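You operate a simulated robot arm through the tools that you are given. There is no shell and no other tool.

You run a simulated robot arm. Do the job below in one go: nothing can be reset, and whatever is moved stays where it is left.

## Task
Take the yellow box and leave it on the shelf under the dark bench. Take the yellow spool and put it on the top of the wide bench. Take the red crate on the top of the wide bench and put it away on the shelf under the long bench. Take the midds cup and leave it on top of the blue parcel. Take the brown box and put it on the shelf under the wide bench. Take the flour packet from the top of the wide bench and put it on the top of the long table. Take the rye canister on the top of the wide bench and put it away on the shelf under the wide bench. Do these in any order. Set down upright: yellow spool, midds cup, rye canister.
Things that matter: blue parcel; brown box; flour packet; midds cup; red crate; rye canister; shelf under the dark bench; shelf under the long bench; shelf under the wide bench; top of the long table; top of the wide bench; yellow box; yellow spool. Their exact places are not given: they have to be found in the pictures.

Only the result counts: the job must be done as asked and must still hold three seconds after the hand-in. Knocking over, shifting, dropping, spilling or breaking anything else fails it.

## Robot
A 7-joint arm with a fingered hand on a trunk, on a base that moves. Base frame: it is fixed to the floor where the robot stands at the start and does not move with it; the origin is under the middle of the robot, x ahead of it, y to its left, z up. Lengths are in cm, angles in rad, forces in N, time in s.
With the tool pointing down near the work surface it reaches from about 10 to 82 cm from the robot's upright axis, wherever it stands. Its first joint turns from -1.204 to 3.002 rad. Places, roughly: blue parcel (12x9x6 cm) [-100, 240, 90]; brown box (15x9x7 cm) [-310, 200, 90]; flour packet [-300, 225, 100]; midds cup [-150, 250, 75]; red crate (25x21x10 cm) [-100, 210, 90]; rye canister [-275, 200, 100]; shelf under the dark bench [270, 50, 20]; shelf under the long bench [60, 50, 20]; shelf under the wide bench [-210, 220, 20]; top of the long table [-480, 30, 80]; top of the wide bench [-210, 220, 80]; yellow box (15x9x7 cm) [70, 20, 90]; yellow spool (7x7x9 cm) [190, 70, 90]. Payload 3.4 kg.
The tool frame sits at the grasp point between the pads (the TCP): z along the fingers, y along the line on which they close. The tips reach 3.9 cm beyond it. The gripper opens to 18 cm; its body begins 11.1 cm behind the TCP. The gripper is a hand of 3 fingers: y runs from the thumb to the fingers, the wrist lies at [0, 0, -26.2] in the tool frame, and closing takes about 1.5 s.
Orientation is that of the tool frame in the base frame, as a unit quaternion [x, y, z, w]. With the fingers straight down and closing along the base's y, the tool's x points along the base's -x, its y along +y and its z along -z.

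## Interface
- The arm moves only by the tool nudge_tool. Its arguments are lists of equal length, an entry for each row: "offset": the shift along the tool's x, y, z in m, a list of three; "dr": the turn, a rotation vector about the tool's x, y, z in rad, a list of three. In form: {"offset": [[dx, dy, dz], ...], "dr": [[ax, ay, az], ...]}. A call has 1 to 20 rows; each row is the pose to reach, as a shift and turn from the pose commanded when the call began, along the tool's axes at that moment. "hand" is the finger opening in m, from 0 to 0.18, set as the call begins (left out, the last holds). Rows are played at 5 a second. More than 5 cm and 0.15 rad between two rows, or a gripper value outside its range, and nothing of the call is played. Where a pose cannot be reached the arm comes as near as it can. A force on the tool above 40 N (or 10 N above the force at the start of the call, whichever is more), or a blocked arm, ends the call early, and 0.2 s more pass. Each finger travels about 7.2 cm/s and halts on what it meets, pressing with about 24 N; the grip force reading is that of the motor and also rises with nothing between the fingers. The clock runs only during rows and for 0.2 s after the last one: add rows that repeat a pose to give the fingers time. It gives the time, the measured TCP pose, the force on the tool (base axes), the opening and the grip force at its end, in the units of the frame above (readings bear some noise), with the torque about the TCP (base axes, N m) and any sound that the robot's microphone picked up.
- Cameras (640 x 400 px; columns grow to the right, rows downward): "scene" is now at [31.42, 0.8, 160.71]; the picture's right is [0.16, -0.99, -0.00], its down [-0.92, -0.14, -0.36] and it looks along [0.35, 0.06, -0.93] (base axes); focal length 246 px, centre (320, 200). "wrist" rides on the gripper at [6.3, -3.6, -12.8] in the tool frame; the picture's right is [0.50, 0.87, 0.00], its down [-0.75, 0.44, -0.49] and it looks along [-0.43, 0.25, 0.87] (tool axes); focal length 226 px, centre (320, 200).
- camera(camera): a new picture of that camera. It takes no simulated time.
- slide_trunk(by): moves the trunk up (or, below 0, down) by that many cm; the arm and the scene camera ride with it, the base frame stays. It gives what a move gives, with no picture.
- steer(legs): drives the robot by 1 to 6 legs, each [ahead, left, turn to the left] in cm, cm and rad, along the robot's own axes; the way and the turn of a leg run together, so that a leg with both is an arc; at most 150 cm and 3.142 rad a leg. The arm and the cameras ride along, it lands a little off, and it stops where it bumps. It gives what a move gives.
- curl_fingers(finger1, finger2, thumb_bend): sets how far each is bent, from 0 (flat) to 1 (curled in); at 0.3 the hand is open as for a grip, at 0.7 the pads meet at the TCP. One left out holds its place. A second passes; each finger stops where it meets its share of the squeeze, and holds until it gets a number again. A gripper value or a shape takes the hand back. It gives what a move gives, with no picture; readings hold the bend of each and the force on the fingers (four entries, about 0 where the hand has none), thumb and palm.
- hand_shape(shape): the hand has 3 fingers and takes this shape, open, in about a second: jaw (thumb against the fingers, like two jaws); tri (thumb and two fingers); tip (a fingertip pinch); poke (one finger out to press); point (the index stretched); flat (the hand flat); cup (the hand cupped); fist (a fist). The gripper value then closes the fingers along that shape, each until it touches; the sizes above hold for jaw. It gives what a move gives, with no picture.
- pan_tilt(pan, tilt): turns the head with the scene camera to pan (to the left, within 2.496 rad either way) and tilt (down, from -0.506 to 1.204), counted from straight ahead of the robot (the tilt from the chest, where the trunk bows). It gives what a move gives.
- point_at(camera, pixels): for up to 12 pixels [column, row] of the newest picture of that camera ("zoom" is the newest enlarged one), the place [x, y, z] in the base frame of the surface seen there, good to about 0.2 cm. It takes no simulated time.
- enlarge(camera, box): a new picture of the part [left, top, right, bottom] of that camera's present view, enlarged. It takes no simulated time.
- finish_job(): hands the job in; it is judged then, once.

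Leave the gripper open and the arm clear of the work at the hand-in unless told otherwise.

The tools are called after "Emit:" by a JSON object that holds its "api" and its "payload". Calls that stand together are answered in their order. nudge_tool: Moves the arm, as the interface text tells. Its arguments: {"type":"object","properties":{"offset":{"type":"array","items":{"type":"array","items":{"type":"number"}}},"dr":{"type":"array","items":{"type":"array","items":{"type":"number"}}},"hand":{"type":"number"}},"required":["offset","dr"]} The other tools are called the same way: slide_trunk (by) moves the trunk up or down; hand_shape (shape) gives the hand a shape; curl_fingers (finger1, finger2, thumb_bend) moves the fingers one by one; steer (legs) drives the base; pan_tilt (pan, tilt) turns the head that bears the scene camera; camera (camera) takes a picture; point_at (camera, pixels) gives the place of the surface under pixels of a picture; enlarge (camera, box) takes an enlarged picture of a part of a camera's view; finish_job () hands the job in.

At the start:

```text
time_s: 0.0
tool_pos: [18.69, 31.11, 111.59]
tool_rot: [0.0, 1.0, 0.001, -0.001]
ft_force: [0.1, 0.2, -0.7]
moment: [0.01, 0.02, -0.01]
width: 17.99
finger_force: 0.1
shape: jaw
bend: [0.3, 0.3, 0.3]
finger forces: [0.0, 0.0, 0.1, 0.0, 0.0, 0.1]
trunk travel left (down, up): [-12.5, 41.7]
robot x, y, heading: [-0.03, 0.11, -0.002]
head pan, tilt (commanded): [0.155, 1.201]
```

scene: 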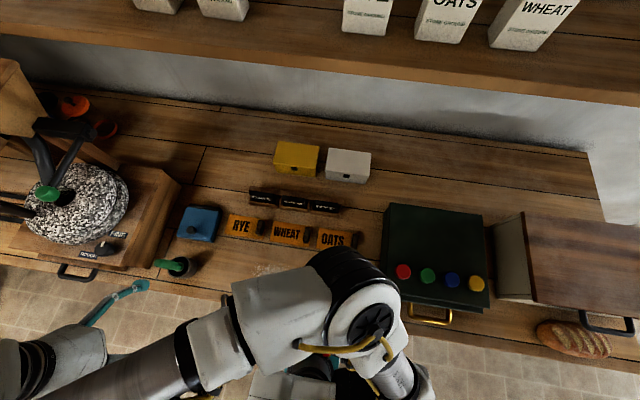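
wrist: 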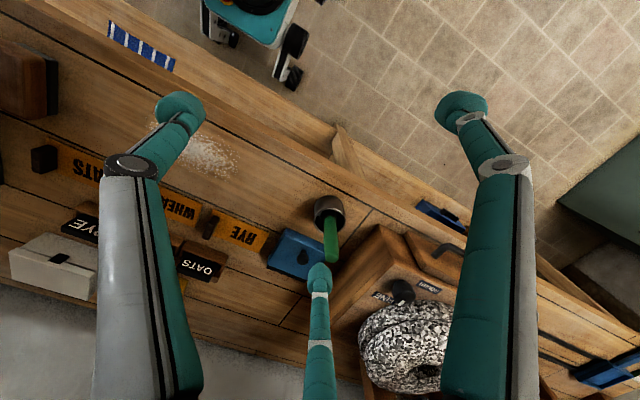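

I start by surveying the room. The scene picture shows a bench ahead with a yellow box near (297,157). I tilt the head up and look ahead.

Emit:
{"api": "pan_tilt", "payload": {"pan": 0, "tilt": 0.6}}

Emit:
{"api": "camera", "payload": {"camera": "scene"}}

Emit:
{"api": "pan_tilt", "payload": {"pan": 1.2, "tilt": 0.5}}

Emit:
{"api": "camera", "payload": {"camera": "scene"}}

Emit:
{"api": "pan_tilt", "payload": {"pan": 2.4, "tilt": 0.5}}

Emit:
{"api": "camera", "payload": {"camera": "scene"}}

Emit:
{"api": "pan_tilt", "payload": {"pan": -1.2, "tilt": 0.5}}

Emit:
{"api": "camera", "payload": {"camera": "scene"}}

Emit:
{"api": "pan_tilt", "payload": {"pan": -2.4, "tilt": 0.5}}

Emit:
{"api": "camera", "payload": {"camera": "scene"}}

```text
time_s: 1.0
tool_pos: [18.31, 31.08, 111.6]
tool_rot: [0.001, 1.0, -0.001, 0.001]
ft_force: [-1.0, 0.2, -0.2]
moment: [-0.01, 0.01, 0.02]
width: 18.0
finger_force: 0.0
shape: jaw
bend: [0.3, 0.3, 0.3]
finger forces: [0.0, 0.1, 0.1, 0.0, 0.0, 0.0]
trunk travel left (down, up): [-12.5, 41.7]
robot x, y, heading: [-0.27, -0.06, -0.001]
head pan, tilt (commanded): [0.0, 0.6]
```

```text
taken
```

scene: 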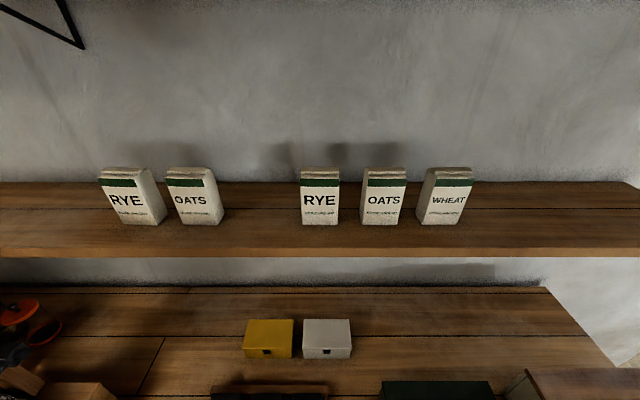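

```text
time_s: 2.4
tool_pos: [18.52, 31.08, 111.65]
tool_rot: [0.0, 1.0, 0.0, 0.001]
ft_force: [-0.6, -0.5, 0.0]
moment: [-0.01, 0.02, -0.02]
width: 18.0
finger_force: 0.0
shape: jaw
bend: [0.3, 0.3, 0.3]
finger forces: [0.1, 0.1, 0.0, 0.1, 0.0, 0.0]
trunk travel left (down, up): [-12.5, 41.7]
robot x, y, heading: [0.31, -0.04, 0.0]
head pan, tilt (commanded): [1.201, 0.499]
```

```text
taken
```

scene: 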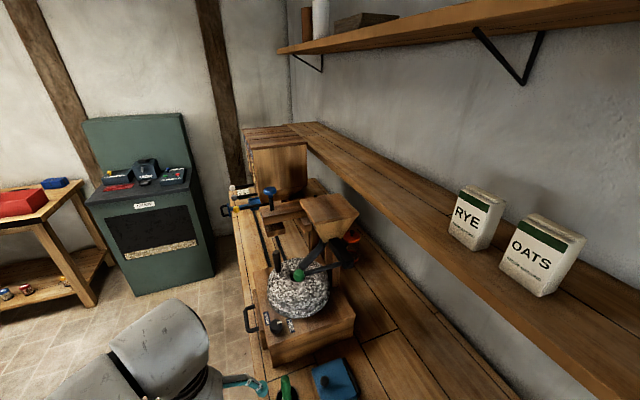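

```text
time_s: 3.8
tool_pos: [18.38, 31.06, 111.65]
tool_rot: [0.0, 1.0, 0.0, 0.001]
ft_force: [-1.1, 0.5, 0.5]
moment: [0.0, 0.02, -0.01]
width: 17.96
finger_force: 0.1
shape: jaw
bend: [0.3, 0.3, 0.3]
finger forces: [0.0, 0.0, 0.0, 0.0, 0.0, 0.0]
trunk travel left (down, up): [-12.5, 41.7]
robot x, y, heading: [-0.18, -0.41, -0.0]
head pan, tilt (commanded): [2.4, 0.499]
```

```text
taken
```

scene: 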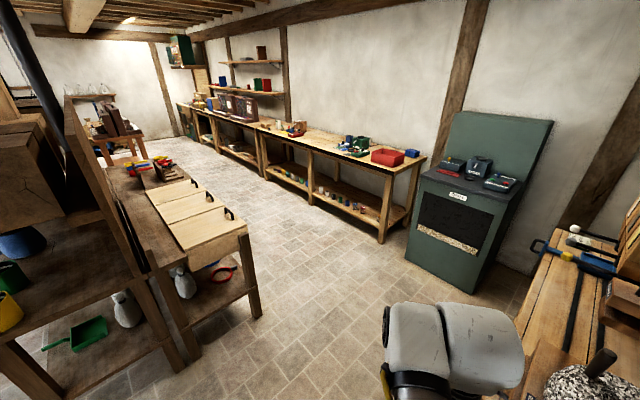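

```text
time_s: 6.8
tool_pos: [18.43, 30.89, 111.6]
tool_rot: [0.001, 1.0, -0.001, 0.001]
ft_force: [-0.3, 0.3, 0.4]
moment: [0.02, -0.05, 0.03]
width: 17.99
finger_force: 0.1
shape: jaw
bend: [0.3, 0.3, 0.3]
finger forces: [0.0, 0.1, 0.1, 0.0, 0.0, 0.1]
trunk travel left (down, up): [-12.5, 41.7]
robot x, y, heading: [0.14, 0.04, 0.003]
head pan, tilt (commanded): [-1.201, 0.499]
```

```text
taken
```

scene: 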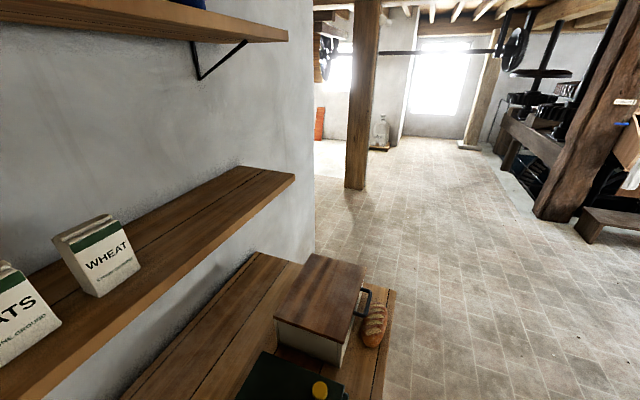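

```text
time_s: 8.2
tool_pos: [18.5, 31.01, 111.62]
tool_rot: [0.0, 1.0, 0.0, 0.001]
ft_force: [-0.3, -0.2, 0.0]
moment: [-0.01, 0.0, 0.04]
width: 17.99
finger_force: 0.0
shape: jaw
bend: [0.3, 0.3, 0.3]
finger forces: [0.0, 0.0, 0.1, 0.0, 0.1, 0.0]
trunk travel left (down, up): [-12.5, 41.7]
robot x, y, heading: [-0.42, -0.48, 0.004]
head pan, tilt (commanded): [-2.4, 0.499]
```

```text
taken
```

scene: 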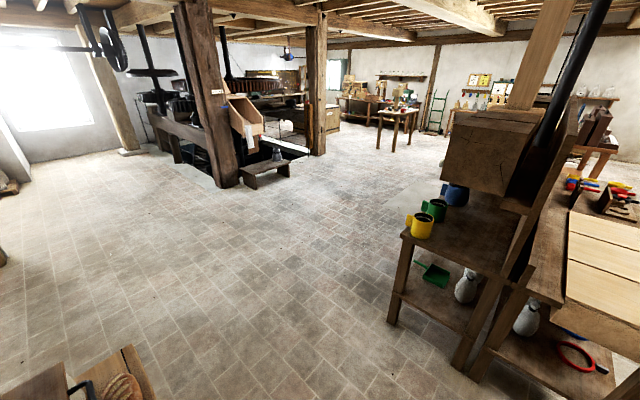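

The wide bench runs along the back-left wall (red crate near (390,157) in the pan 2.4 view). I look back there and measure points to build a map.

Emit:
{"api": "pan_tilt", "payload": {"pan": 2.3, "tilt": 0.4}}

Emit:
{"api": "camera", "payload": {"camera": "scene"}}

Emit:
{"api": "enlarge", "payload": {"camera": "scene", "box": [200, 80, 480, 260]}}

```text
time_s: 11.9
tool_pos: [18.41, 31.11, 111.66]
tool_rot: [0.001, 1.0, 0.0, 0.001]
ft_force: [-0.1, -0.3, -0.5]
moment: [0.02, -0.01, -0.02]
width: 18.01
finger_force: 0.1
shape: jaw
bend: [0.3, 0.3, 0.3]
finger forces: [0.0, 0.0, 0.1, 0.1, 0.0, 0.1]
trunk travel left (down, up): [-12.5, 41.7]
robot x, y, heading: [-0.28, 0.25, 0.002]
head pan, tilt (commanded): [2.3, 0.4]
```

```text
taken
```

scene: 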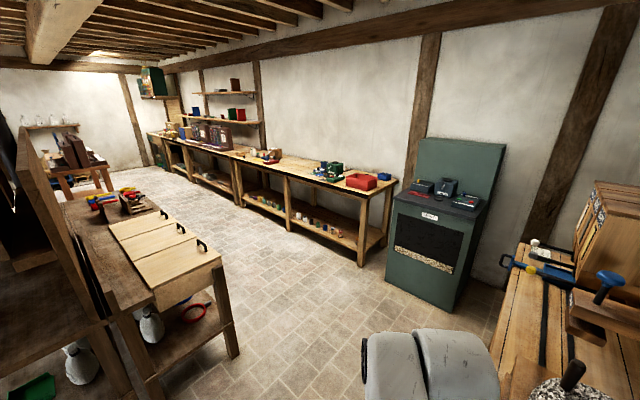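

```text
2.22 times, centred on (340, 170) of scene
```

zoom: 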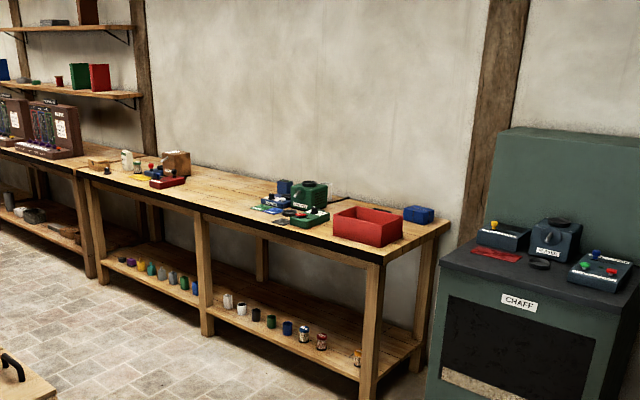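

The red crate is at zoom (367,225), blue parcel at (418,214), brown box near (176,163). I measure key points of this zoomed picture.

Emit:
{"api": "point_at", "payload": {"camera": "zoom", "pixels": [[367, 228], [418, 212], [445, 228], [380, 262], [366, 385], [176, 160], [126, 158], [80, 172], [206, 330], [420, 360], [500, 400], [440, 260]]}}

Emit:
{"api": "point_at", "payload": {"camera": "scene", "pixels": [[220, 255], [150, 295], [232, 355], [150, 380], [62, 205], [20, 140], [100, 160], [500, 330], [560, 240], [75, 160], [300, 300], [440, 370]]}}

```text
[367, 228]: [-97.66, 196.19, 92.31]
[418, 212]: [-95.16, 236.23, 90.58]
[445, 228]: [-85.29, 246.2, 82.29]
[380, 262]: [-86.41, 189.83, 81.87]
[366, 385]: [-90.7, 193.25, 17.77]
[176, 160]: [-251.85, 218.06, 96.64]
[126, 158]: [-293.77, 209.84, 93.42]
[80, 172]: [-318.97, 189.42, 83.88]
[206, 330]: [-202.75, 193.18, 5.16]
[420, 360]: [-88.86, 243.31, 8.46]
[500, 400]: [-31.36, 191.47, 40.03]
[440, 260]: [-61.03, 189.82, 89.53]
```

```text
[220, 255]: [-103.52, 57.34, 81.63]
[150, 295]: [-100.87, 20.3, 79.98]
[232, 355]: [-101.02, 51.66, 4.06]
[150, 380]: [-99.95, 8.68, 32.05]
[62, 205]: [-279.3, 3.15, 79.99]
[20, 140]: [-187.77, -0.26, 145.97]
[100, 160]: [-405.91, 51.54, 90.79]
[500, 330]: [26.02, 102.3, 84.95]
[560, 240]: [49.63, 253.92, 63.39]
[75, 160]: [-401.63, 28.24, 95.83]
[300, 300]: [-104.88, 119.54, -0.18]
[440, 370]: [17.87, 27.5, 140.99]
```

The map is clear: wide bench x −85…−335, y 190–250, top z≈82. Now I look ahead at the long bench with the yellow box.

Emit:
{"api": "pan_tilt", "payload": {"pan": 0.1, "tilt": 0.95}}

Emit:
{"api": "camera", "payload": {"camera": "scene"}}

```text
time_s: 14.0
tool_pos: [18.39, 30.99, 111.61]
tool_rot: [0.0, 1.0, -0.001, 0.001]
ft_force: [0.5, 0.8, 0.1]
moment: [-0.02, 0.0, 0.02]
width: 17.98
finger_force: 0.1
shape: jaw
bend: [0.3, 0.3, 0.3]
finger forces: [0.0, 0.0, 0.0, 0.1, 0.0, 0.0]
trunk travel left (down, up): [-12.5, 41.7]
robot x, y, heading: [0.18, 0.05, 0.004]
head pan, tilt (commanded): [0.099, 0.949]
```

```text
taken
```

scene: 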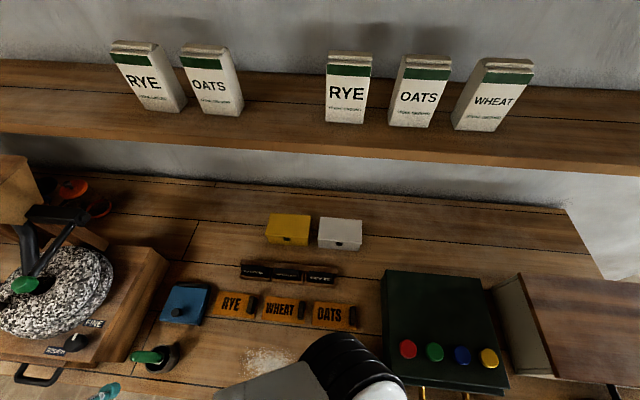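

The yellow box is at (288,228), with a white box right beside it at (340,233) and black labels in front. I measure it and its surroundings.

Emit:
{"api": "point_at", "payload": {"camera": "scene", "pixels": [[268, 216], [311, 216], [266, 236], [308, 239], [310, 246], [321, 219], [319, 247], [362, 222], [240, 265], [338, 270], [290, 275], [290, 195]]}}

Emit:
{"api": "point_at", "payload": {"camera": "scene", "pixels": [[250, 310], [290, 290], [300, 160], [300, 130], [300, 72], [344, 60], [345, 122], [160, 340], [170, 250], [150, 250], [420, 280], [520, 280]]}}

Emit:
{"api": "enlarge", "payload": {"camera": "scene", "box": [210, 180, 400, 300]}}

```text
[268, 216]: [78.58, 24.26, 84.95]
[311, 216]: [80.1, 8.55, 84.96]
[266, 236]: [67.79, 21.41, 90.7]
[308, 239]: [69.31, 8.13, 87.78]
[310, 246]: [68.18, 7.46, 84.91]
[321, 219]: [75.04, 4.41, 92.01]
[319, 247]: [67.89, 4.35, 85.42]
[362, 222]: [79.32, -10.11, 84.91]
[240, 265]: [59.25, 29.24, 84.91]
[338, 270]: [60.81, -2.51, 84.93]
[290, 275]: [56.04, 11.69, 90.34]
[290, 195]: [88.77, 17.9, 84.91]
```

```text
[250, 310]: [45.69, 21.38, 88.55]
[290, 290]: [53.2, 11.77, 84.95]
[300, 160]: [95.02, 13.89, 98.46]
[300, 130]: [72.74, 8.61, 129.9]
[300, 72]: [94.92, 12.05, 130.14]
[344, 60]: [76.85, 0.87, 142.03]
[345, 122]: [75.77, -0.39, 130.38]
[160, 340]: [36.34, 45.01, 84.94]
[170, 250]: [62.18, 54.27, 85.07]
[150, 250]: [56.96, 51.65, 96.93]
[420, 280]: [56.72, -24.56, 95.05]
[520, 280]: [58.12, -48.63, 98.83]
```

```text
3.33 times, centred on (305, 240) of scene
```

zoom: 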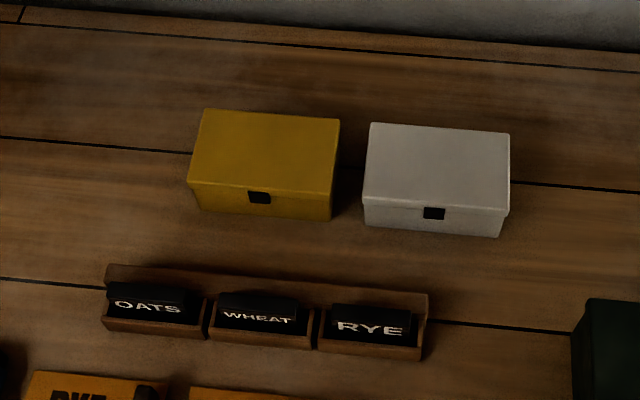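

The yellow box spans about x 67.5–76.5, y 7.5–22.4, z 85–92; a shelf edge hangs above at x≈73, z≈127–130. I'll turn the hand 90° so it closes along x (9 cm side) and move to about (55, 15, 105) first.

Emit:
{"api": "nudge_tool", "payload": {"offset": [[-0.03, -0.013, 0.005], [-0.06, -0.027, 0.01], [-0.09, -0.04, 0.015], [-0.12, -0.053, 0.02], [-0.15, -0.067, 0.025], [-0.18, -0.08, 0.03], [-0.21, -0.093, 0.035], [-0.24, -0.107, 0.04], [-0.27, -0.12, 0.045], [-0.3, -0.133, 0.05], [-0.33, -0.147, 0.055], [-0.363, -0.16, 0.06]], "dr": [[0, 0, 0.131], [0, 0, 0.262], [0, 0, 0.393], [0, 0, 0.524], [0, 0, 0.654], [0, 0, 0.785], [0, 0, 0.916], [0, 0, 1.047], [0, 0, 1.178], [0, 0, 1.309], [0, 0, 1.44], [0, 0, 1.571]], "hand": 0.14}}

Emit:
{"api": "camera", "payload": {"camera": "scene"}}

Emit:
{"api": "camera", "payload": {"camera": "wrist"}}

```text
time_s: 16.6
tool_pos: [54.9, 14.7, 105.64]
tool_rot: [0.708, 0.706, 0.002, -0.001]
ft_force: [-0.2, 0.2, 1.0]
moment: [0.01, -0.01, 0.02]
width: 14.02
finger_force: 0.1
shape: jaw
bend: [0.57, 0.57, 0.57]
finger forces: [0.1, 0.0, 0.1, 0.1, 0.0, 0.1]
trunk travel left (down, up): [-12.5, 41.7]
robot x, y, heading: [0.25, 0.01, 0.0]
head pan, tilt (commanded): [0.099, 0.949]
```

```text
taken
```

scene: 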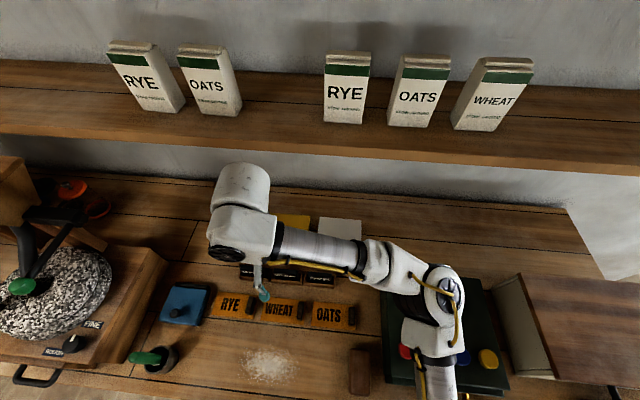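

```text
taken
```

wrist: 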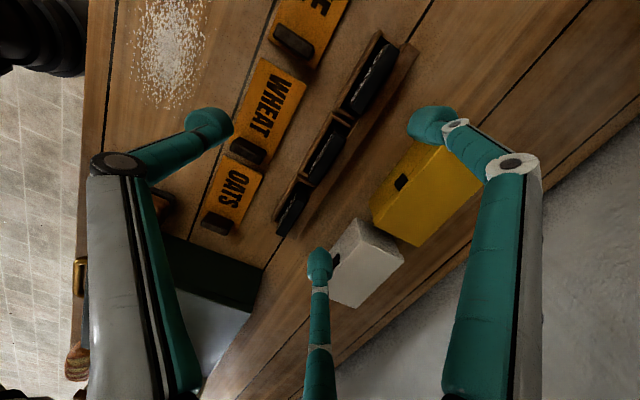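

The arm reaches over from the right; the white wrist module at (240,185) is big. I measure where its parts lie relative to the shelf edge.

Emit:
{"api": "point_at", "payload": {"camera": "scene", "pixels": [[240, 170], [240, 190], [222, 215], [225, 240], [262, 230], [300, 245], [370, 260], [430, 290], [240, 140], [240, 152], [265, 290]]}}

```text
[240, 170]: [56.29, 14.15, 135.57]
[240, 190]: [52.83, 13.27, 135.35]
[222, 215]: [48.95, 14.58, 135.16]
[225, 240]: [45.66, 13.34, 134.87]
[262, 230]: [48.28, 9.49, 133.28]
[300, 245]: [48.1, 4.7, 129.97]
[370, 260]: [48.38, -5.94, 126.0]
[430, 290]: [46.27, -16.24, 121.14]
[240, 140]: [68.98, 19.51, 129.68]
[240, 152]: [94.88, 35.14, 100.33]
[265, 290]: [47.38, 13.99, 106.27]
```

Wrist top sits 30 cm above the TCP. I check the shelf's front face height at rows 135–158.

Emit:
{"api": "point_at", "payload": {"camera": "scene", "pixels": [[330, 140], [330, 148], [330, 152], [330, 155], [330, 158], [330, 162], [200, 145], [200, 150], [243, 160]]}}

```text
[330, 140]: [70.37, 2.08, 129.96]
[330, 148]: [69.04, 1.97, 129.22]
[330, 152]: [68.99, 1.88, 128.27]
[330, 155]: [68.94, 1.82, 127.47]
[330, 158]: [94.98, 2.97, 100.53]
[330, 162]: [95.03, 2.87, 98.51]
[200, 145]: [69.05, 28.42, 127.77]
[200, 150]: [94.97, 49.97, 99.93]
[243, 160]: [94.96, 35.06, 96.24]
```

The shelf front edge is at x≈69, underside z≈127. I tilt the hand 0.4 rad so the wrist stays in front of the edge, and glide forward to above the box (x≈71.5, z≈97).

Emit:
{"api": "nudge_tool", "payload": {"offset": [[0.001, 0.01, 0.0], [0.002, 0.02, 0.01], [0.003, 0.03, 0.02], [0.003, 0.065, 0.045], [0.003, 0.1, 0.065], [0.003, 0.135, 0.08], [0.003, 0.166, 0.086], [0.003, 0.166, 0.086]], "dr": [[-0.133, 0, 0], [-0.267, 0, 0], [-0.4, 0, 0], [-0.4, 0, 0], [-0.4, 0, 0], [-0.4, 0, 0], [-0.4, 0, 0], [-0.4, 0, 0]]}}

Emit:
{"api": "camera", "payload": {"camera": "scene"}}

Emit:
{"api": "camera", "payload": {"camera": "wrist"}}

```text
time_s: 18.4
tool_pos: [71.42, 15.17, 97.36]
tool_rot: [0.693, 0.693, 0.141, 0.141]
ft_force: [-0.2, -0.6, -0.6]
moment: [0.03, 0.0, -0.03]
width: 14.03
finger_force: 0.0
shape: jaw
bend: [0.57, 0.57, 0.57]
finger forces: [0.0, 0.0, 0.0, 0.0, 0.0, 0.0]
trunk travel left (down, up): [-12.5, 41.7]
robot x, y, heading: [-0.02, -0.43, 0.004]
head pan, tilt (commanded): [0.099, 0.949]
```

```text
taken
```

scene: 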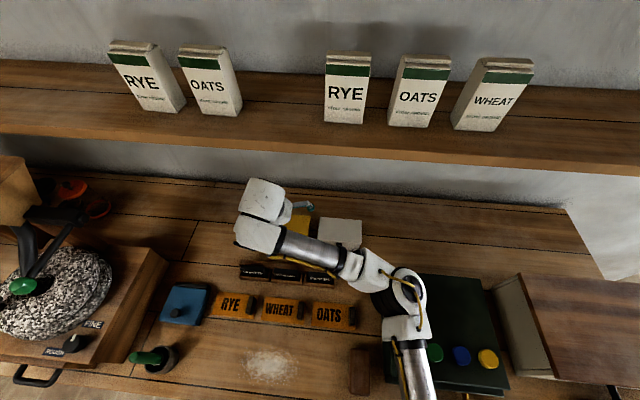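

```text
taken
```

wrist: 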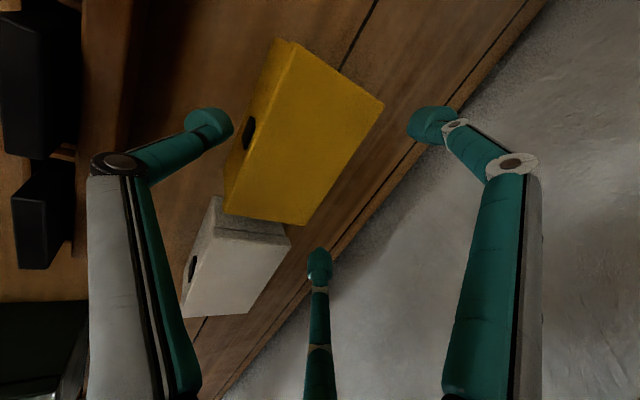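

The box lies between thumb (left) and fingers (right). I lower to z≈93.5, then turn upright and go down to z≈89.7, watching the force.

Emit:
{"api": "nudge_tool", "payload": {"offset": [[0, -0.0043, 0.0192], [0, -0.0086, 0.0383], [0, -0.0086, 0.0383], [0, -0.0086, 0.0383], [0, -0.0086, 0.0383], [0, -0.015, 0.056], [0, -0.0215, 0.0735], [0, -0.0215, 0.0735]], "dr": [[0, 0, 0], [0, 0, 0], [0.133, 0, 0], [0.267, 0, 0], [0.4, 0, 0], [0.4, 0, 0], [0.4, 0, 0], [0.4, 0, 0]]}}

Emit:
{"api": "camera", "payload": {"camera": "wrist"}}

Emit:
{"api": "camera", "payload": {"camera": "scene"}}

```text
time_s: 20.2
tool_pos: [72.21, 16.38, 89.32]
tool_rot: [0.706, 0.708, -0.003, 0.004]
ft_force: [0.5, 0.5, 0.0]
moment: [-0.03, -0.03, 0.01]
width: 14.03
finger_force: 0.1
shape: jaw
bend: [0.57, 0.57, 0.57]
finger forces: [0.0, 0.1, 0.1, 0.0, 0.0, 0.0]
trunk travel left (down, up): [-12.5, 41.7]
robot x, y, heading: [-0.01, 0.01, -0.004]
head pan, tilt (commanded): [0.099, 0.949]
```

```text
taken
```

wrist: 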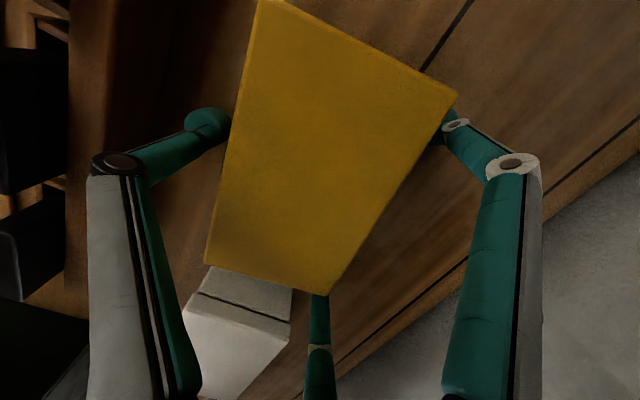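

```text
taken
```

scene: 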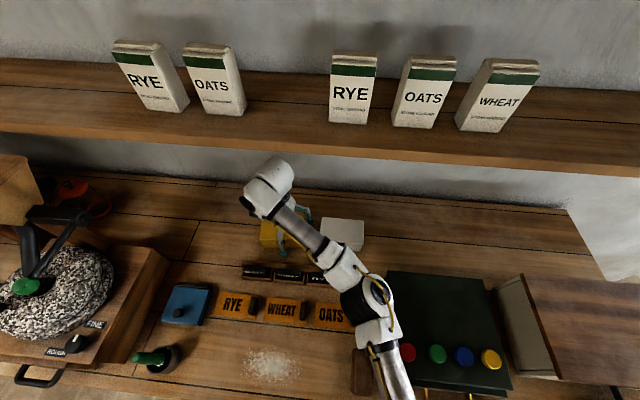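

The box top fills the view between thumb and fingers. I close the hand on it.

Emit:
{"api": "nudge_tool", "payload": {"offset": [[0, 0, 0], [0, 0, 0], [0, 0, 0], [0, 0, 0], [0, 0, 0], [0, 0, 0], [0, 0, 0], [0, 0, 0]], "dr": [[0, 0, 0], [0, 0, 0], [0, 0, 0], [0, 0, 0], [0, 0, 0], [0, 0, 0], [0, 0, 0], [0, 0, 0]], "hand": 0.04}}

Emit:
{"api": "camera", "payload": {"camera": "wrist"}}

```text
time_s: 22.0
tool_pos: [72.37, 15.52, 89.42]
tool_rot: [0.707, 0.707, 0.001, 0.001]
ft_force: [1.0, 1.0, -0.5]
moment: [0.09, 0.13, -0.02]
width: 8.56
finger_force: 23.8
shape: jaw
bend: [0.72, 0.72, 0.69]
finger forces: [16.9, 18.5, 0.1, 0.0, 25.4, 0.0]
trunk travel left (down, up): [-12.5, 41.7]
robot x, y, heading: [-0.01, -0.06, 0.003]
head pan, tilt (commanded): [0.099, 0.949]
```

```text
taken
```

wrist: 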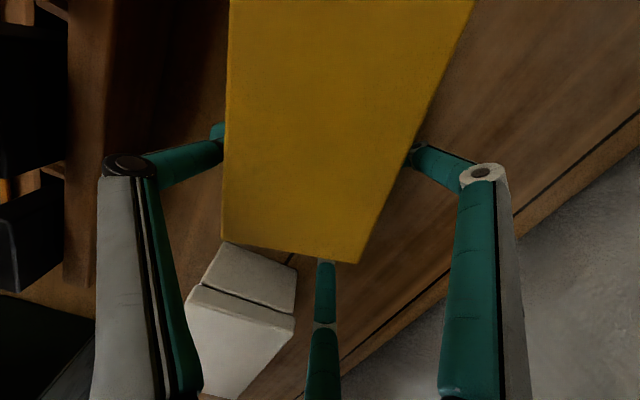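

The grip holds (8.6 cm, 24 N). I lift a little, then pull back out from under the wall shelf.

Emit:
{"api": "nudge_tool", "payload": {"offset": [[0, 0, -0.02], [0, -0.01, -0.04], [0, -0.03, -0.055], [0, -0.055, -0.065], [0, -0.1, -0.08], [0, -0.14, -0.1], [0, -0.18, -0.13], [0, -0.21, -0.16], [0, -0.21, -0.16]], "dr": [[0, 0, 0], [0, 0, 0], [0, 0, 0], [0, 0, 0], [0, 0, 0], [0, 0, 0], [0, 0, 0], [0, 0, 0], [0, 0, 0]]}}

Emit:
{"api": "camera", "payload": {"camera": "scene"}}

Emit:
{"api": "camera", "payload": {"camera": "wrist"}}

```text
time_s: 24.0
tool_pos: [51.16, 15.39, 105.62]
tool_rot: [0.708, 0.706, -0.001, 0.0]
ft_force: [-0.3, -1.0, -6.5]
moment: [-0.22, -0.13, -0.03]
width: 8.43
finger_force: 24.6
shape: jaw
bend: [0.72, 0.73, 0.69]
finger forces: [17.9, 18.3, 0.0, 0.1, 27.2, 0.0]
trunk travel left (down, up): [-12.5, 41.7]
robot x, y, heading: [-0.14, 0.13, -0.002]
head pan, tilt (commanded): [0.099, 0.949]
```

```text
taken
```

scene: 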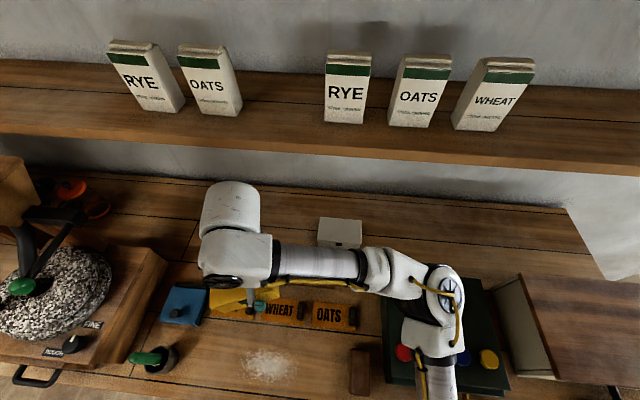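

```text
taken
```

wrist: 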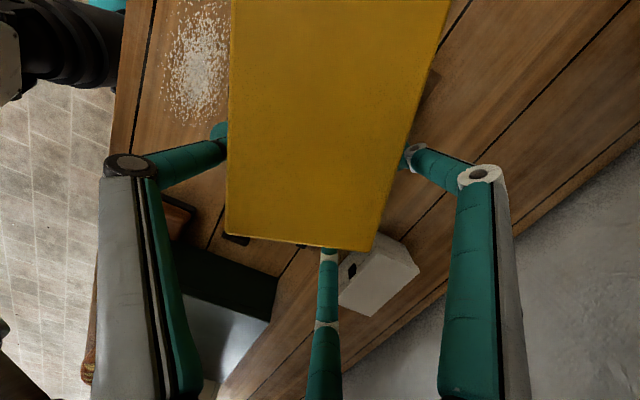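

The yellow box is held (about 0.65 kg). I draw the arm in closer and look to the right to find the way around the wall end.

Emit:
{"api": "nudge_tool", "payload": {"offset": [[0.01, -0.04, -0.01], [0.03, -0.08, -0.02], [0.05, -0.12, -0.03], [0.07, -0.16, -0.04], [0.09, -0.2, -0.05], [0.09, -0.2, -0.05]], "dr": [[0, 0, 0], [0, 0, 0], [0, 0, 0], [0, 0, 0], [0, 0, 0], [0, 0, 0]]}}

Emit:
{"api": "pan_tilt", "payload": {"pan": -1.1, "tilt": 0.45}}

Emit:
{"api": "camera", "payload": {"camera": "scene"}}

Emit:
{"api": "point_at", "payload": {"camera": "scene", "pixels": [[330, 240], [345, 230], [380, 300], [400, 260], [300, 260], [330, 130], [335, 150], [450, 200], [420, 350], [370, 210], [560, 200], [500, 300]]}}

```text
time_s: 25.4
tool_pos: [31.4, 24.45, 110.49]
tool_rot: [0.708, 0.706, 0.0, 0.001]
ft_force: [0.2, 0.1, -5.8]
moment: [-0.24, -0.13, 0.02]
width: 8.37
finger_force: 23.9
shape: jaw
bend: [0.72, 0.73, 0.69]
finger forces: [18.1, 18.7, 0.1, 0.0, 27.1, 0.1]
trunk travel left (down, up): [-12.5, 41.7]
robot x, y, heading: [0.02, -0.05, -0.003]
head pan, tilt (commanded): [0.099, 0.949]
```

```text
time_s: 26.8
tool_pos: [31.38, 24.44, 110.6]
tool_rot: [0.708, 0.707, 0.0, 0.001]
ft_force: [0.2, -0.6, -4.9]
moment: [-0.23, -0.13, 0.02]
width: 8.4
finger_force: 23.9
shape: jaw
bend: [0.72, 0.73, 0.69]
finger forces: [18.2, 18.5, 0.0, 0.0, 27.2, 0.0]
trunk travel left (down, up): [-12.5, 41.7]
robot x, y, heading: [0.13, -0.0, -0.002]
head pan, tilt (commanded): [-1.1, 0.45]
```

```text
taken
```

scene: 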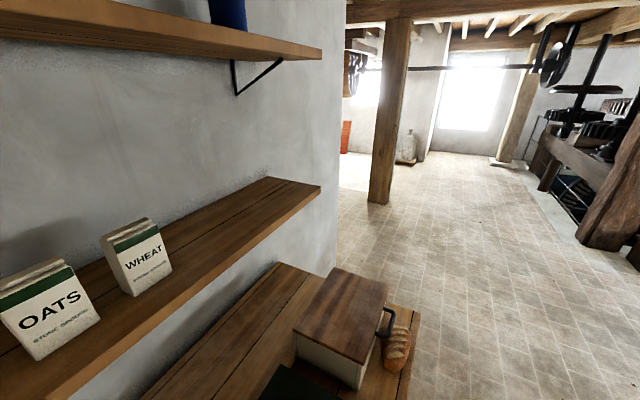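

```text
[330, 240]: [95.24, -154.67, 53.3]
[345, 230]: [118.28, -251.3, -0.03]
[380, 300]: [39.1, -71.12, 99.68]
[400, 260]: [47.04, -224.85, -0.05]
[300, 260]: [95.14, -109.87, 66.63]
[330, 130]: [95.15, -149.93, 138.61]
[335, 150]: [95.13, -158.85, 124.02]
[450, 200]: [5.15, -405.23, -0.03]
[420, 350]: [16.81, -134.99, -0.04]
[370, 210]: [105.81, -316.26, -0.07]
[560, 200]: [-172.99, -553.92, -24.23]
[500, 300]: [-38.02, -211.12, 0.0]
```

The wall ends near y≈−160 and the floor beyond is free, with a post at about (106,−316). I back off and drive around: back 15, right 225, then ahead 100.

Emit:
{"api": "steer", "payload": {"legs": [[-15, 0, 0], [0, -150, 0], [0, -75, 0], [100, 0, 0]]}}

Emit:
{"api": "pan_tilt", "payload": {"pan": 0.3, "tilt": 0.45}}

Emit:
{"api": "camera", "payload": {"camera": "scene"}}

Emit:
{"api": "pan_tilt", "payload": {"pan": 1.2, "tilt": 0.45}}

Emit:
{"api": "camera", "payload": {"camera": "scene"}}

```text
time_s: 43.8
tool_pos: [112.05, -204.51, 110.56]
tool_rot: [0.707, 0.707, 0.001, 0.002]
ft_force: [0.4, -0.1, -6.5]
moment: [-0.22, -0.13, 0.03]
width: 8.37
finger_force: 23.9
shape: jaw
bend: [0.72, 0.73, 0.69]
finger forces: [18.2, 17.9, 0.0, 0.0, 26.8, 0.0]
trunk travel left (down, up): [-12.5, 41.7]
robot x, y, heading: [80.97, -229.19, 0.001]
head pan, tilt (commanded): [-1.1, 0.45]
```

```text
time_s: 45.3
tool_pos: [111.7, -204.66, 110.54]
tool_rot: [0.708, 0.707, 0.002, 0.002]
ft_force: [0.7, 0.4, -5.6]
moment: [-0.24, -0.13, -0.01]
width: 8.39
finger_force: 24.2
shape: jaw
bend: [0.72, 0.73, 0.69]
finger forces: [18.0, 18.1, 0.0, 0.0, 26.5, 0.1]
trunk travel left (down, up): [-12.5, 41.7]
robot x, y, heading: [80.72, -229.12, -0.003]
head pan, tilt (commanded): [0.3, 0.45]
```

```text
taken
```

scene: 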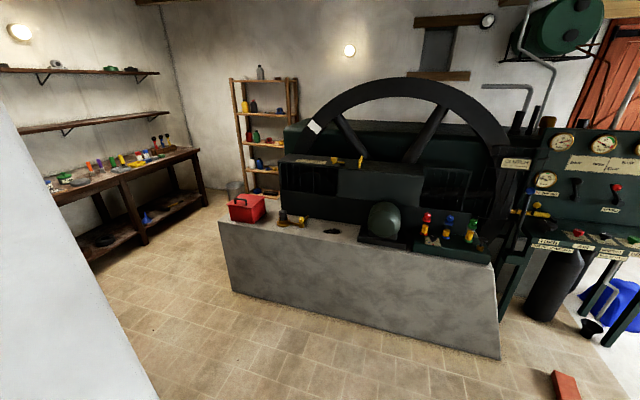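

```text
time_s: 46.5
tool_pos: [111.79, -204.75, 110.63]
tool_rot: [0.708, 0.706, 0.002, 0.002]
ft_force: [0.4, 0.3, -6.2]
moment: [-0.24, -0.15, -0.02]
width: 8.37
finger_force: 24.3
shape: jaw
bend: [0.72, 0.73, 0.69]
finger forces: [18.0, 18.2, 0.0, 0.0, 26.6, 0.0]
trunk travel left (down, up): [-12.5, 41.7]
robot x, y, heading: [80.76, -228.91, -0.001]
head pan, tilt (commanded): [1.201, 0.45]
```

```text
taken
```

scene: 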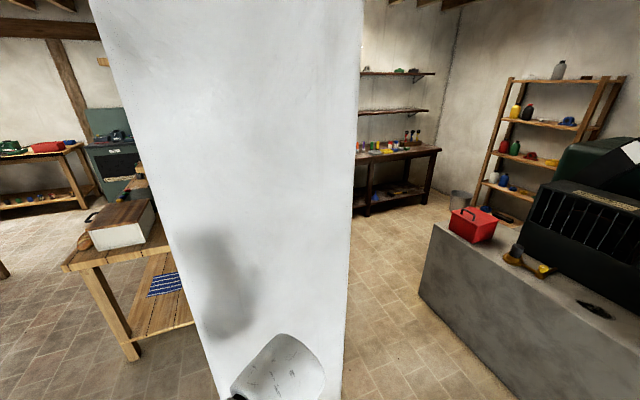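

The dark wooden bench with coloured items is at (120,185) in the first view. I take that view again and measure the bench, the shelf under it and the stone block.

Emit:
{"api": "pan_tilt", "payload": {"pan": 0.7, "tilt": 0.35}}

Emit:
{"api": "camera", "payload": {"camera": "scene"}}

Emit:
{"api": "enlarge", "payload": {"camera": "scene", "box": [130, 80, 390, 260]}}

```text
time_s: 47.4
tool_pos: [111.72, -204.62, 110.61]
tool_rot: [0.708, 0.706, 0.002, 0.002]
ft_force: [0.3, -0.1, -4.6]
moment: [-0.21, -0.12, 0.0]
width: 8.37
finger_force: 24.7
shape: jaw
bend: [0.72, 0.73, 0.69]
finger forces: [17.9, 18.2, 0.0, 0.1, 26.5, 0.0]
trunk travel left (down, up): [-12.5, 41.7]
robot x, y, heading: [80.83, -228.84, -0.0]
head pan, tilt (commanded): [0.7, 0.351]
```

```text
taken
```

scene: 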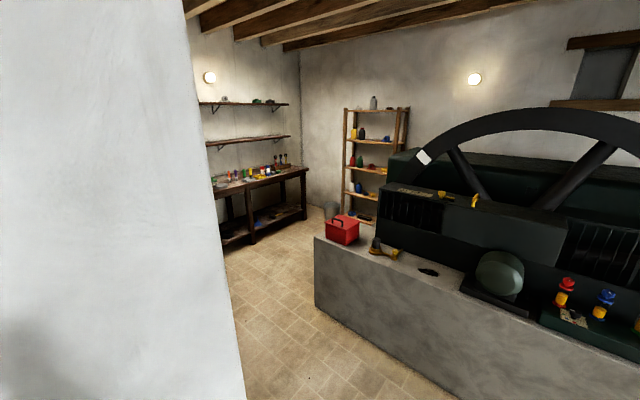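

```text
2.22 times, centred on (260, 170) of scene
```

zoom: 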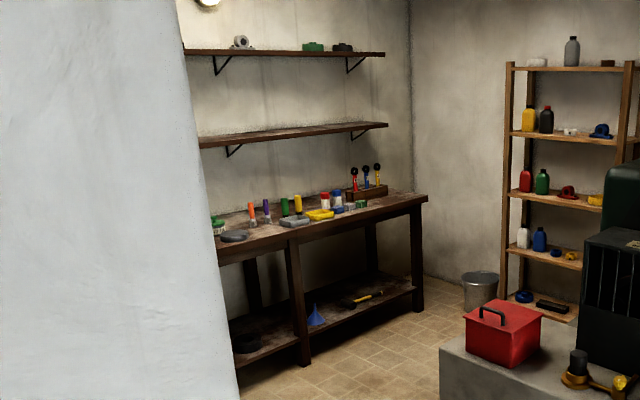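

Emit:
{"api": "point_at", "payload": {"camera": "zoom", "pixels": [[425, 198], [415, 305], [305, 360], [290, 240], [240, 245], [385, 195], [370, 300], [350, 325], [460, 360], [500, 330], [330, 370], [238, 350]]}}

Emit:
{"api": "point_at", "payload": {"camera": "scene", "pixels": [[230, 380], [205, 195], [205, 100], [315, 240], [320, 300], [460, 390], [300, 210], [270, 300], [250, 250], [240, 180], [255, 178], [280, 400]]}}

```text
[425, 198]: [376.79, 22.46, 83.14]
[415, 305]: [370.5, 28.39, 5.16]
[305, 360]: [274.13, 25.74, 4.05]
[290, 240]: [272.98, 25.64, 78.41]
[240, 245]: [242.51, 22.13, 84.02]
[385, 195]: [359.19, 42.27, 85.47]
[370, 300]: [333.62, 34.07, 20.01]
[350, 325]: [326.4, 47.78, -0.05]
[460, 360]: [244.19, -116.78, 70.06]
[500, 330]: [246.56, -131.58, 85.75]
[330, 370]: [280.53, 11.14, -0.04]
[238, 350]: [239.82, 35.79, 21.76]
```

```text
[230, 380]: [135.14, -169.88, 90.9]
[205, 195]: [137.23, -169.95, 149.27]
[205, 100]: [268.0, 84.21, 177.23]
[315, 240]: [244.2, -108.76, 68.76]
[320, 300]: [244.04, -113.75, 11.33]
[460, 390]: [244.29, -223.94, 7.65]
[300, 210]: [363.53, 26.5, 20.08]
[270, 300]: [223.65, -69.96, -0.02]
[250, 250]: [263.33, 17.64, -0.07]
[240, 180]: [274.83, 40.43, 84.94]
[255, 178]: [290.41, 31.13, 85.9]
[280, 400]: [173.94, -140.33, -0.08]
```

The dark bench is beyond the thick wall (wall x 95–137): front edge y≈22, top z≈84, lower shelf z≈20; a stone block has its face at x≈244. I drive to x≈190, turn left to face the bench and go up the aisle to y≈−80.

Emit:
{"api": "steer", "payload": {"legs": [[109, 0, 0], [0, 0, 1.571], [140, 0, 0]]}}

Emit:
{"api": "pan_tilt", "payload": {"pan": 0, "tilt": 0.55}}

Emit:
{"api": "camera", "payload": {"camera": "scene"}}

```text
time_s: 63.5
tool_pos: [166.22, -56.57, 110.64]
tool_rot: [0.005, 1.0, 0.003, 0.0]
ft_force: [0.5, -0.3, -5.7]
moment: [0.13, -0.25, -0.02]
width: 8.32
finger_force: 24.4
shape: jaw
bend: [0.72, 0.74, 0.69]
finger forces: [17.7, 17.8, 0.0, 0.0, 25.7, 0.2]
trunk travel left (down, up): [-12.5, 41.7]
robot x, y, heading: [190.45, -87.66, 1.562]
head pan, tilt (commanded): [0.7, 0.351]
```

```text
time_s: 64.6
tool_pos: [166.2, -56.93, 110.8]
tool_rot: [0.005, 1.0, 0.005, 0.0]
ft_force: [0.0, -0.4, -5.1]
moment: [0.18, -0.23, 0.0]
width: 8.33
finger_force: 23.6
shape: jaw
bend: [0.72, 0.74, 0.69]
finger forces: [17.9, 17.8, 0.1, 0.0, 25.9, 0.0]
trunk travel left (down, up): [-12.5, 41.7]
robot x, y, heading: [190.31, -87.9, 1.559]
head pan, tilt (commanded): [0.0, 0.55]
```

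```text
taken
```

scene: 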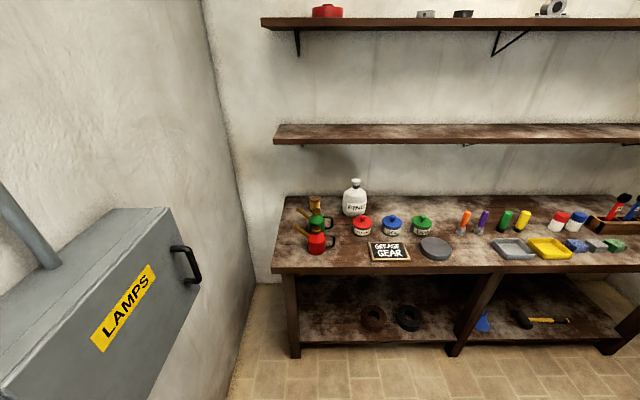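

The bench is ahead. The yellow spool should be near (190,70): something yellow-brown at (316,203). I enlarge that part and measure.

Emit:
{"api": "enlarge", "payload": {"camera": "scene", "box": [270, 170, 460, 290]}}

Emit:
{"api": "point_at", "payload": {"camera": "scene", "pixels": [[316, 203], [290, 270], [460, 268], [340, 318], [340, 290], [290, 350], [450, 350], [375, 318], [408, 318], [185, 250], [165, 210], [240, 240]]}}

```text
3.33 times, centred on (365, 230) of scene
```

zoom: 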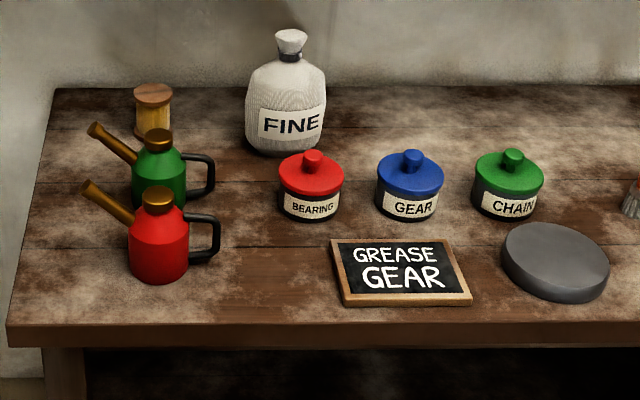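

```text
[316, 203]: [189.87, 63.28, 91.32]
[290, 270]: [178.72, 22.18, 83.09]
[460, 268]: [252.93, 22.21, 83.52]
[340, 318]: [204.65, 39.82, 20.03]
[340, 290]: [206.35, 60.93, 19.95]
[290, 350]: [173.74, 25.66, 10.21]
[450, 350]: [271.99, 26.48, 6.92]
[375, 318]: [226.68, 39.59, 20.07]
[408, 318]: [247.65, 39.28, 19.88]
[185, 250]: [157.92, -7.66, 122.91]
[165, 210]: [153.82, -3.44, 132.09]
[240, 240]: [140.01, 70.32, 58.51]
```

The spool stands behind the green oil can at about (190,65). First the yellow box: the shelf (z≈20) is free around (200,42). A LAMPS cabinet sticks out on the left (to x≈158), so I shift the tool right before driving on.

Emit:
{"api": "nudge_tool", "payload": {"offset": [[-0.04, 0.0, 0], [-0.08, 0.0, 0], [-0.12, 0.0, 0], [-0.16, 0.0, 0], [-0.2, 0.0, 0], [-0.22, 0.02, 0]], "dr": [[0, 0, 0], [0, 0, 0], [0, 0, 0], [0, 0, 0], [0, 0, 0], [0, 0, 0]]}}

Emit:
{"api": "steer", "payload": {"legs": [[50, -8, 0.01]]}}

Emit:
{"api": "slide_trunk", "payload": {"by": -12.4}}

Emit:
{"api": "pan_tilt", "payload": {"pan": 0.0, "tilt": 0.85}}

Emit:
{"api": "camera", "payload": {"camera": "scene"}}

```text
time_s: 66.0
tool_pos: [188.55, -54.96, 110.61]
tool_rot: [0.005, 1.0, 0.003, 0.0]
ft_force: [-0.4, 0.8, -4.9]
moment: [0.11, -0.24, 0.0]
width: 8.32
finger_force: 24.3
shape: jaw
bend: [0.72, 0.74, 0.69]
finger forces: [17.8, 17.7, 0.0, 0.1, 25.4, 0.1]
trunk travel left (down, up): [-12.5, 41.7]
robot x, y, heading: [190.45, -87.66, 1.559]
head pan, tilt (commanded): [0.0, 0.55]
```

```text
time_s: 68.9
tool_pos: [196.25, -5.76, 110.65]
tool_rot: [-0.003, 1.0, 0.004, 0.0]
ft_force: [0.0, 0.6, -5.0]
moment: [0.1, -0.2, 0.0]
width: 8.3
finger_force: 23.7
shape: jaw
bend: [0.72, 0.74, 0.69]
finger forces: [17.8, 17.8, 0.0, 0.0, 25.5, 0.1]
trunk travel left (down, up): [-12.5, 41.7]
robot x, y, heading: [198.71, -38.54, 1.574]
head pan, tilt (commanded): [0.0, 0.55]
```

```text
time_s: 70.0
tool_pos: [196.12, -2.97, 97.57]
tool_rot: [0.027, 0.992, -0.125, 0.009]
ft_force: [0.2, -0.2, -4.6]
moment: [0.17, -0.23, -0.01]
width: 8.28
finger_force: 24.3
shape: jaw
bend: [0.72, 0.74, 0.69]
finger forces: [17.6, 18.7, 0.1, 0.0, 24.5, 0.0]
trunk travel left (down, up): [-3.5, 50.7]
robot x, y, heading: [198.84, -38.29, 1.576]
head pan, tilt (commanded): [0.0, 0.55]
stopped: the arm was blocked; the commanded pose is now the measured one
```

```text
time_s: 70.8
tool_pos: [196.0, -3.17, 97.79]
tool_rot: [0.023, 0.992, -0.124, 0.009]
ft_force: [0.4, -0.9, -6.1]
moment: [0.15, -0.27, -0.01]
width: 8.28
finger_force: 24.3
shape: jaw
bend: [0.72, 0.74, 0.69]
finger forces: [17.7, 18.7, 0.0, 0.1, 24.5, 0.0]
trunk travel left (down, up): [-3.5, 50.7]
robot x, y, heading: [198.56, -38.42, 1.575]
head pan, tilt (commanded): [0.0, 0.85]
```

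```text
taken
```

scene: 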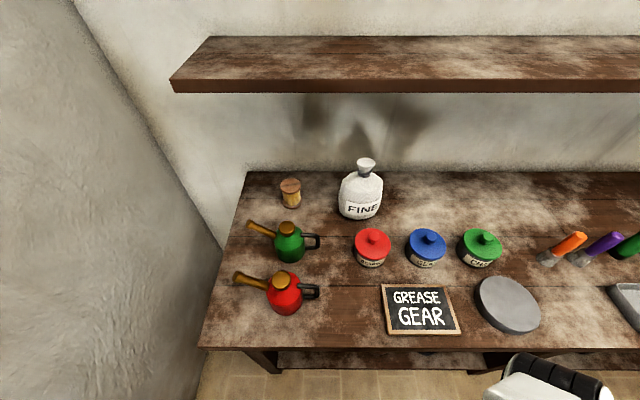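

The arm blocked after 9 cm of lowering – likely the elbow touching something. I look further down to see the arm.

Emit:
{"api": "point_at", "payload": {"camera": "scene", "pixels": [[540, 370], [570, 385], [520, 395], [600, 395]]}}

Emit:
{"api": "pan_tilt", "payload": {"pan": -0.3, "tilt": 1.2}}

Emit:
{"api": "camera", "payload": {"camera": "scene"}}

Emit:
{"api": "camera", "payload": {"camera": "wrist"}}

```text
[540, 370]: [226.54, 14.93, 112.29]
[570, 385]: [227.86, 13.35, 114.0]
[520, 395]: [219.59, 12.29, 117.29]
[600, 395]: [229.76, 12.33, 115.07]
```

```text
time_s: 71.6
tool_pos: [195.94, -3.1, 97.78]
tool_rot: [0.023, 0.992, -0.123, 0.008]
ft_force: [-0.8, 0.2, -6.5]
moment: [0.15, -0.25, -0.06]
width: 8.25
finger_force: 24.2
shape: jaw
bend: [0.72, 0.74, 0.69]
finger forces: [17.7, 18.6, 0.0, 0.1, 24.5, 0.1]
trunk travel left (down, up): [-3.5, 50.7]
robot x, y, heading: [198.9, -38.6, 1.581]
head pan, tilt (commanded): [-0.3, 1.201]
```

```text
taken
```

scene: 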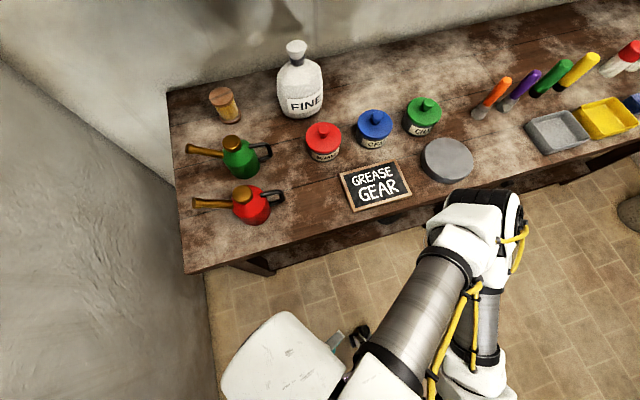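

```text
taken
```

wrist: 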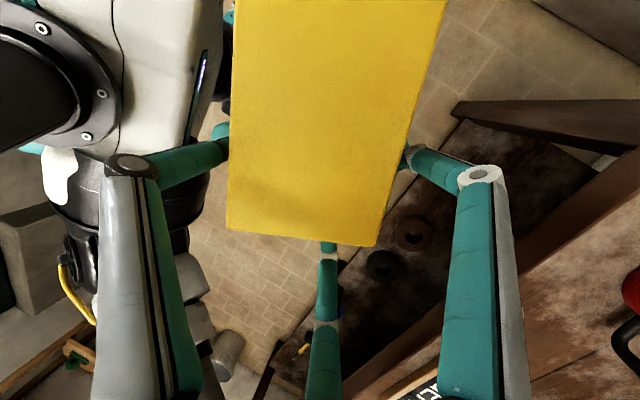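

The elbow folds forward (228,14,112), so there's too little room here. I straighten the hand, back the base off, then reach out farther before lowering.

Emit:
{"api": "nudge_tool", "payload": {"offset": [[0, 0.03, -0.018], [0, 0.06, -0.036], [0, 0.089, -0.054], [0, 0.089, -0.054]], "dr": [[-0.083, 0, 0], [-0.167, 0, 0], [-0.25, 0, 0], [-0.25, 0, 0]]}}

Emit:
{"api": "steer", "payload": {"legs": [[-40, 0, 0]]}}

Emit:
{"api": "camera", "payload": {"camera": "scene"}}

```text
time_s: 72.6
tool_pos: [196.13, 6.54, 101.45]
tool_rot: [0.017, 1.0, 0.011, 0.009]
ft_force: [-0.1, 0.5, -5.0]
moment: [0.1, -0.26, -0.03]
width: 8.25
finger_force: 23.9
shape: jaw
bend: [0.72, 0.74, 0.69]
finger forces: [17.4, 17.5, 0.0, 0.0, 25.1, 0.0]
trunk travel left (down, up): [-3.5, 50.7]
robot x, y, heading: [198.93, -38.59, 1.572]
head pan, tilt (commanded): [-0.3, 1.201]
```

```text
time_s: 75.1
tool_pos: [196.67, -33.15, 101.43]
tool_rot: [0.019, 1.0, 0.008, 0.011]
ft_force: [-0.6, 0.4, -5.1]
moment: [0.16, -0.24, -0.02]
width: 8.27
finger_force: 23.7
shape: jaw
bend: [0.72, 0.74, 0.69]
finger forces: [17.5, 17.6, 0.0, 0.0, 25.2, 0.0]
trunk travel left (down, up): [-3.5, 50.7]
robot x, y, heading: [199.05, -78.28, 1.576]
head pan, tilt (commanded): [-0.3, 1.201]
```

```text
taken
```

scene: 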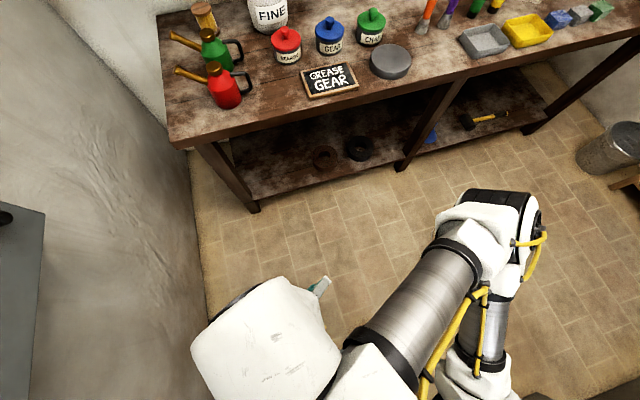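

Now plenty of room. I extend the tool to about 62 cm ahead and lower it halfway.

Emit:
{"api": "nudge_tool", "payload": {"offset": [[0, 0.035, 0.03], [0, 0.07, 0.06], [0, 0.105, 0.09], [0, 0.14, 0.12], [0, 0.17, 0.16], [0, 0.17, 0.205], [0, 0.17, 0.25], [0, 0.17, 0.3], [0, 0.17, 0.35], [0, 0.17, 0.35]], "dr": [[0, 0, 0], [0, 0, 0], [0, 0, 0], [0, 0, 0], [0, 0, 0], [0, 0, 0], [0, 0, 0], [0, 0, 0], [0, 0, 0], [0, 0, 0]]}}

Emit:
{"api": "camera", "payload": {"camera": "scene"}}

```text
time_s: 77.3
tool_pos: [198.01, -16.07, 66.99]
tool_rot: [0.019, 1.0, 0.011, 0.012]
ft_force: [-0.7, -0.1, -5.5]
moment: [0.13, -0.27, 0.01]
width: 8.25
finger_force: 24.1
shape: jaw
bend: [0.72, 0.74, 0.69]
finger forces: [17.6, 17.9, 0.0, 0.1, 25.4, 0.1]
trunk travel left (down, up): [-3.5, 50.7]
robot x, y, heading: [198.58, -78.32, 1.57]
head pan, tilt (commanded): [-0.3, 1.201]
```

```text
taken
```

scene: 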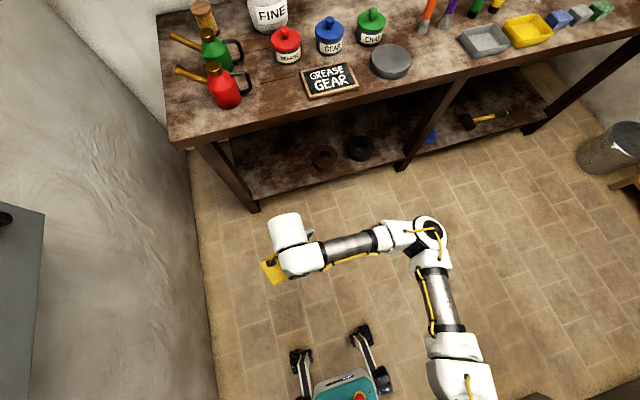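

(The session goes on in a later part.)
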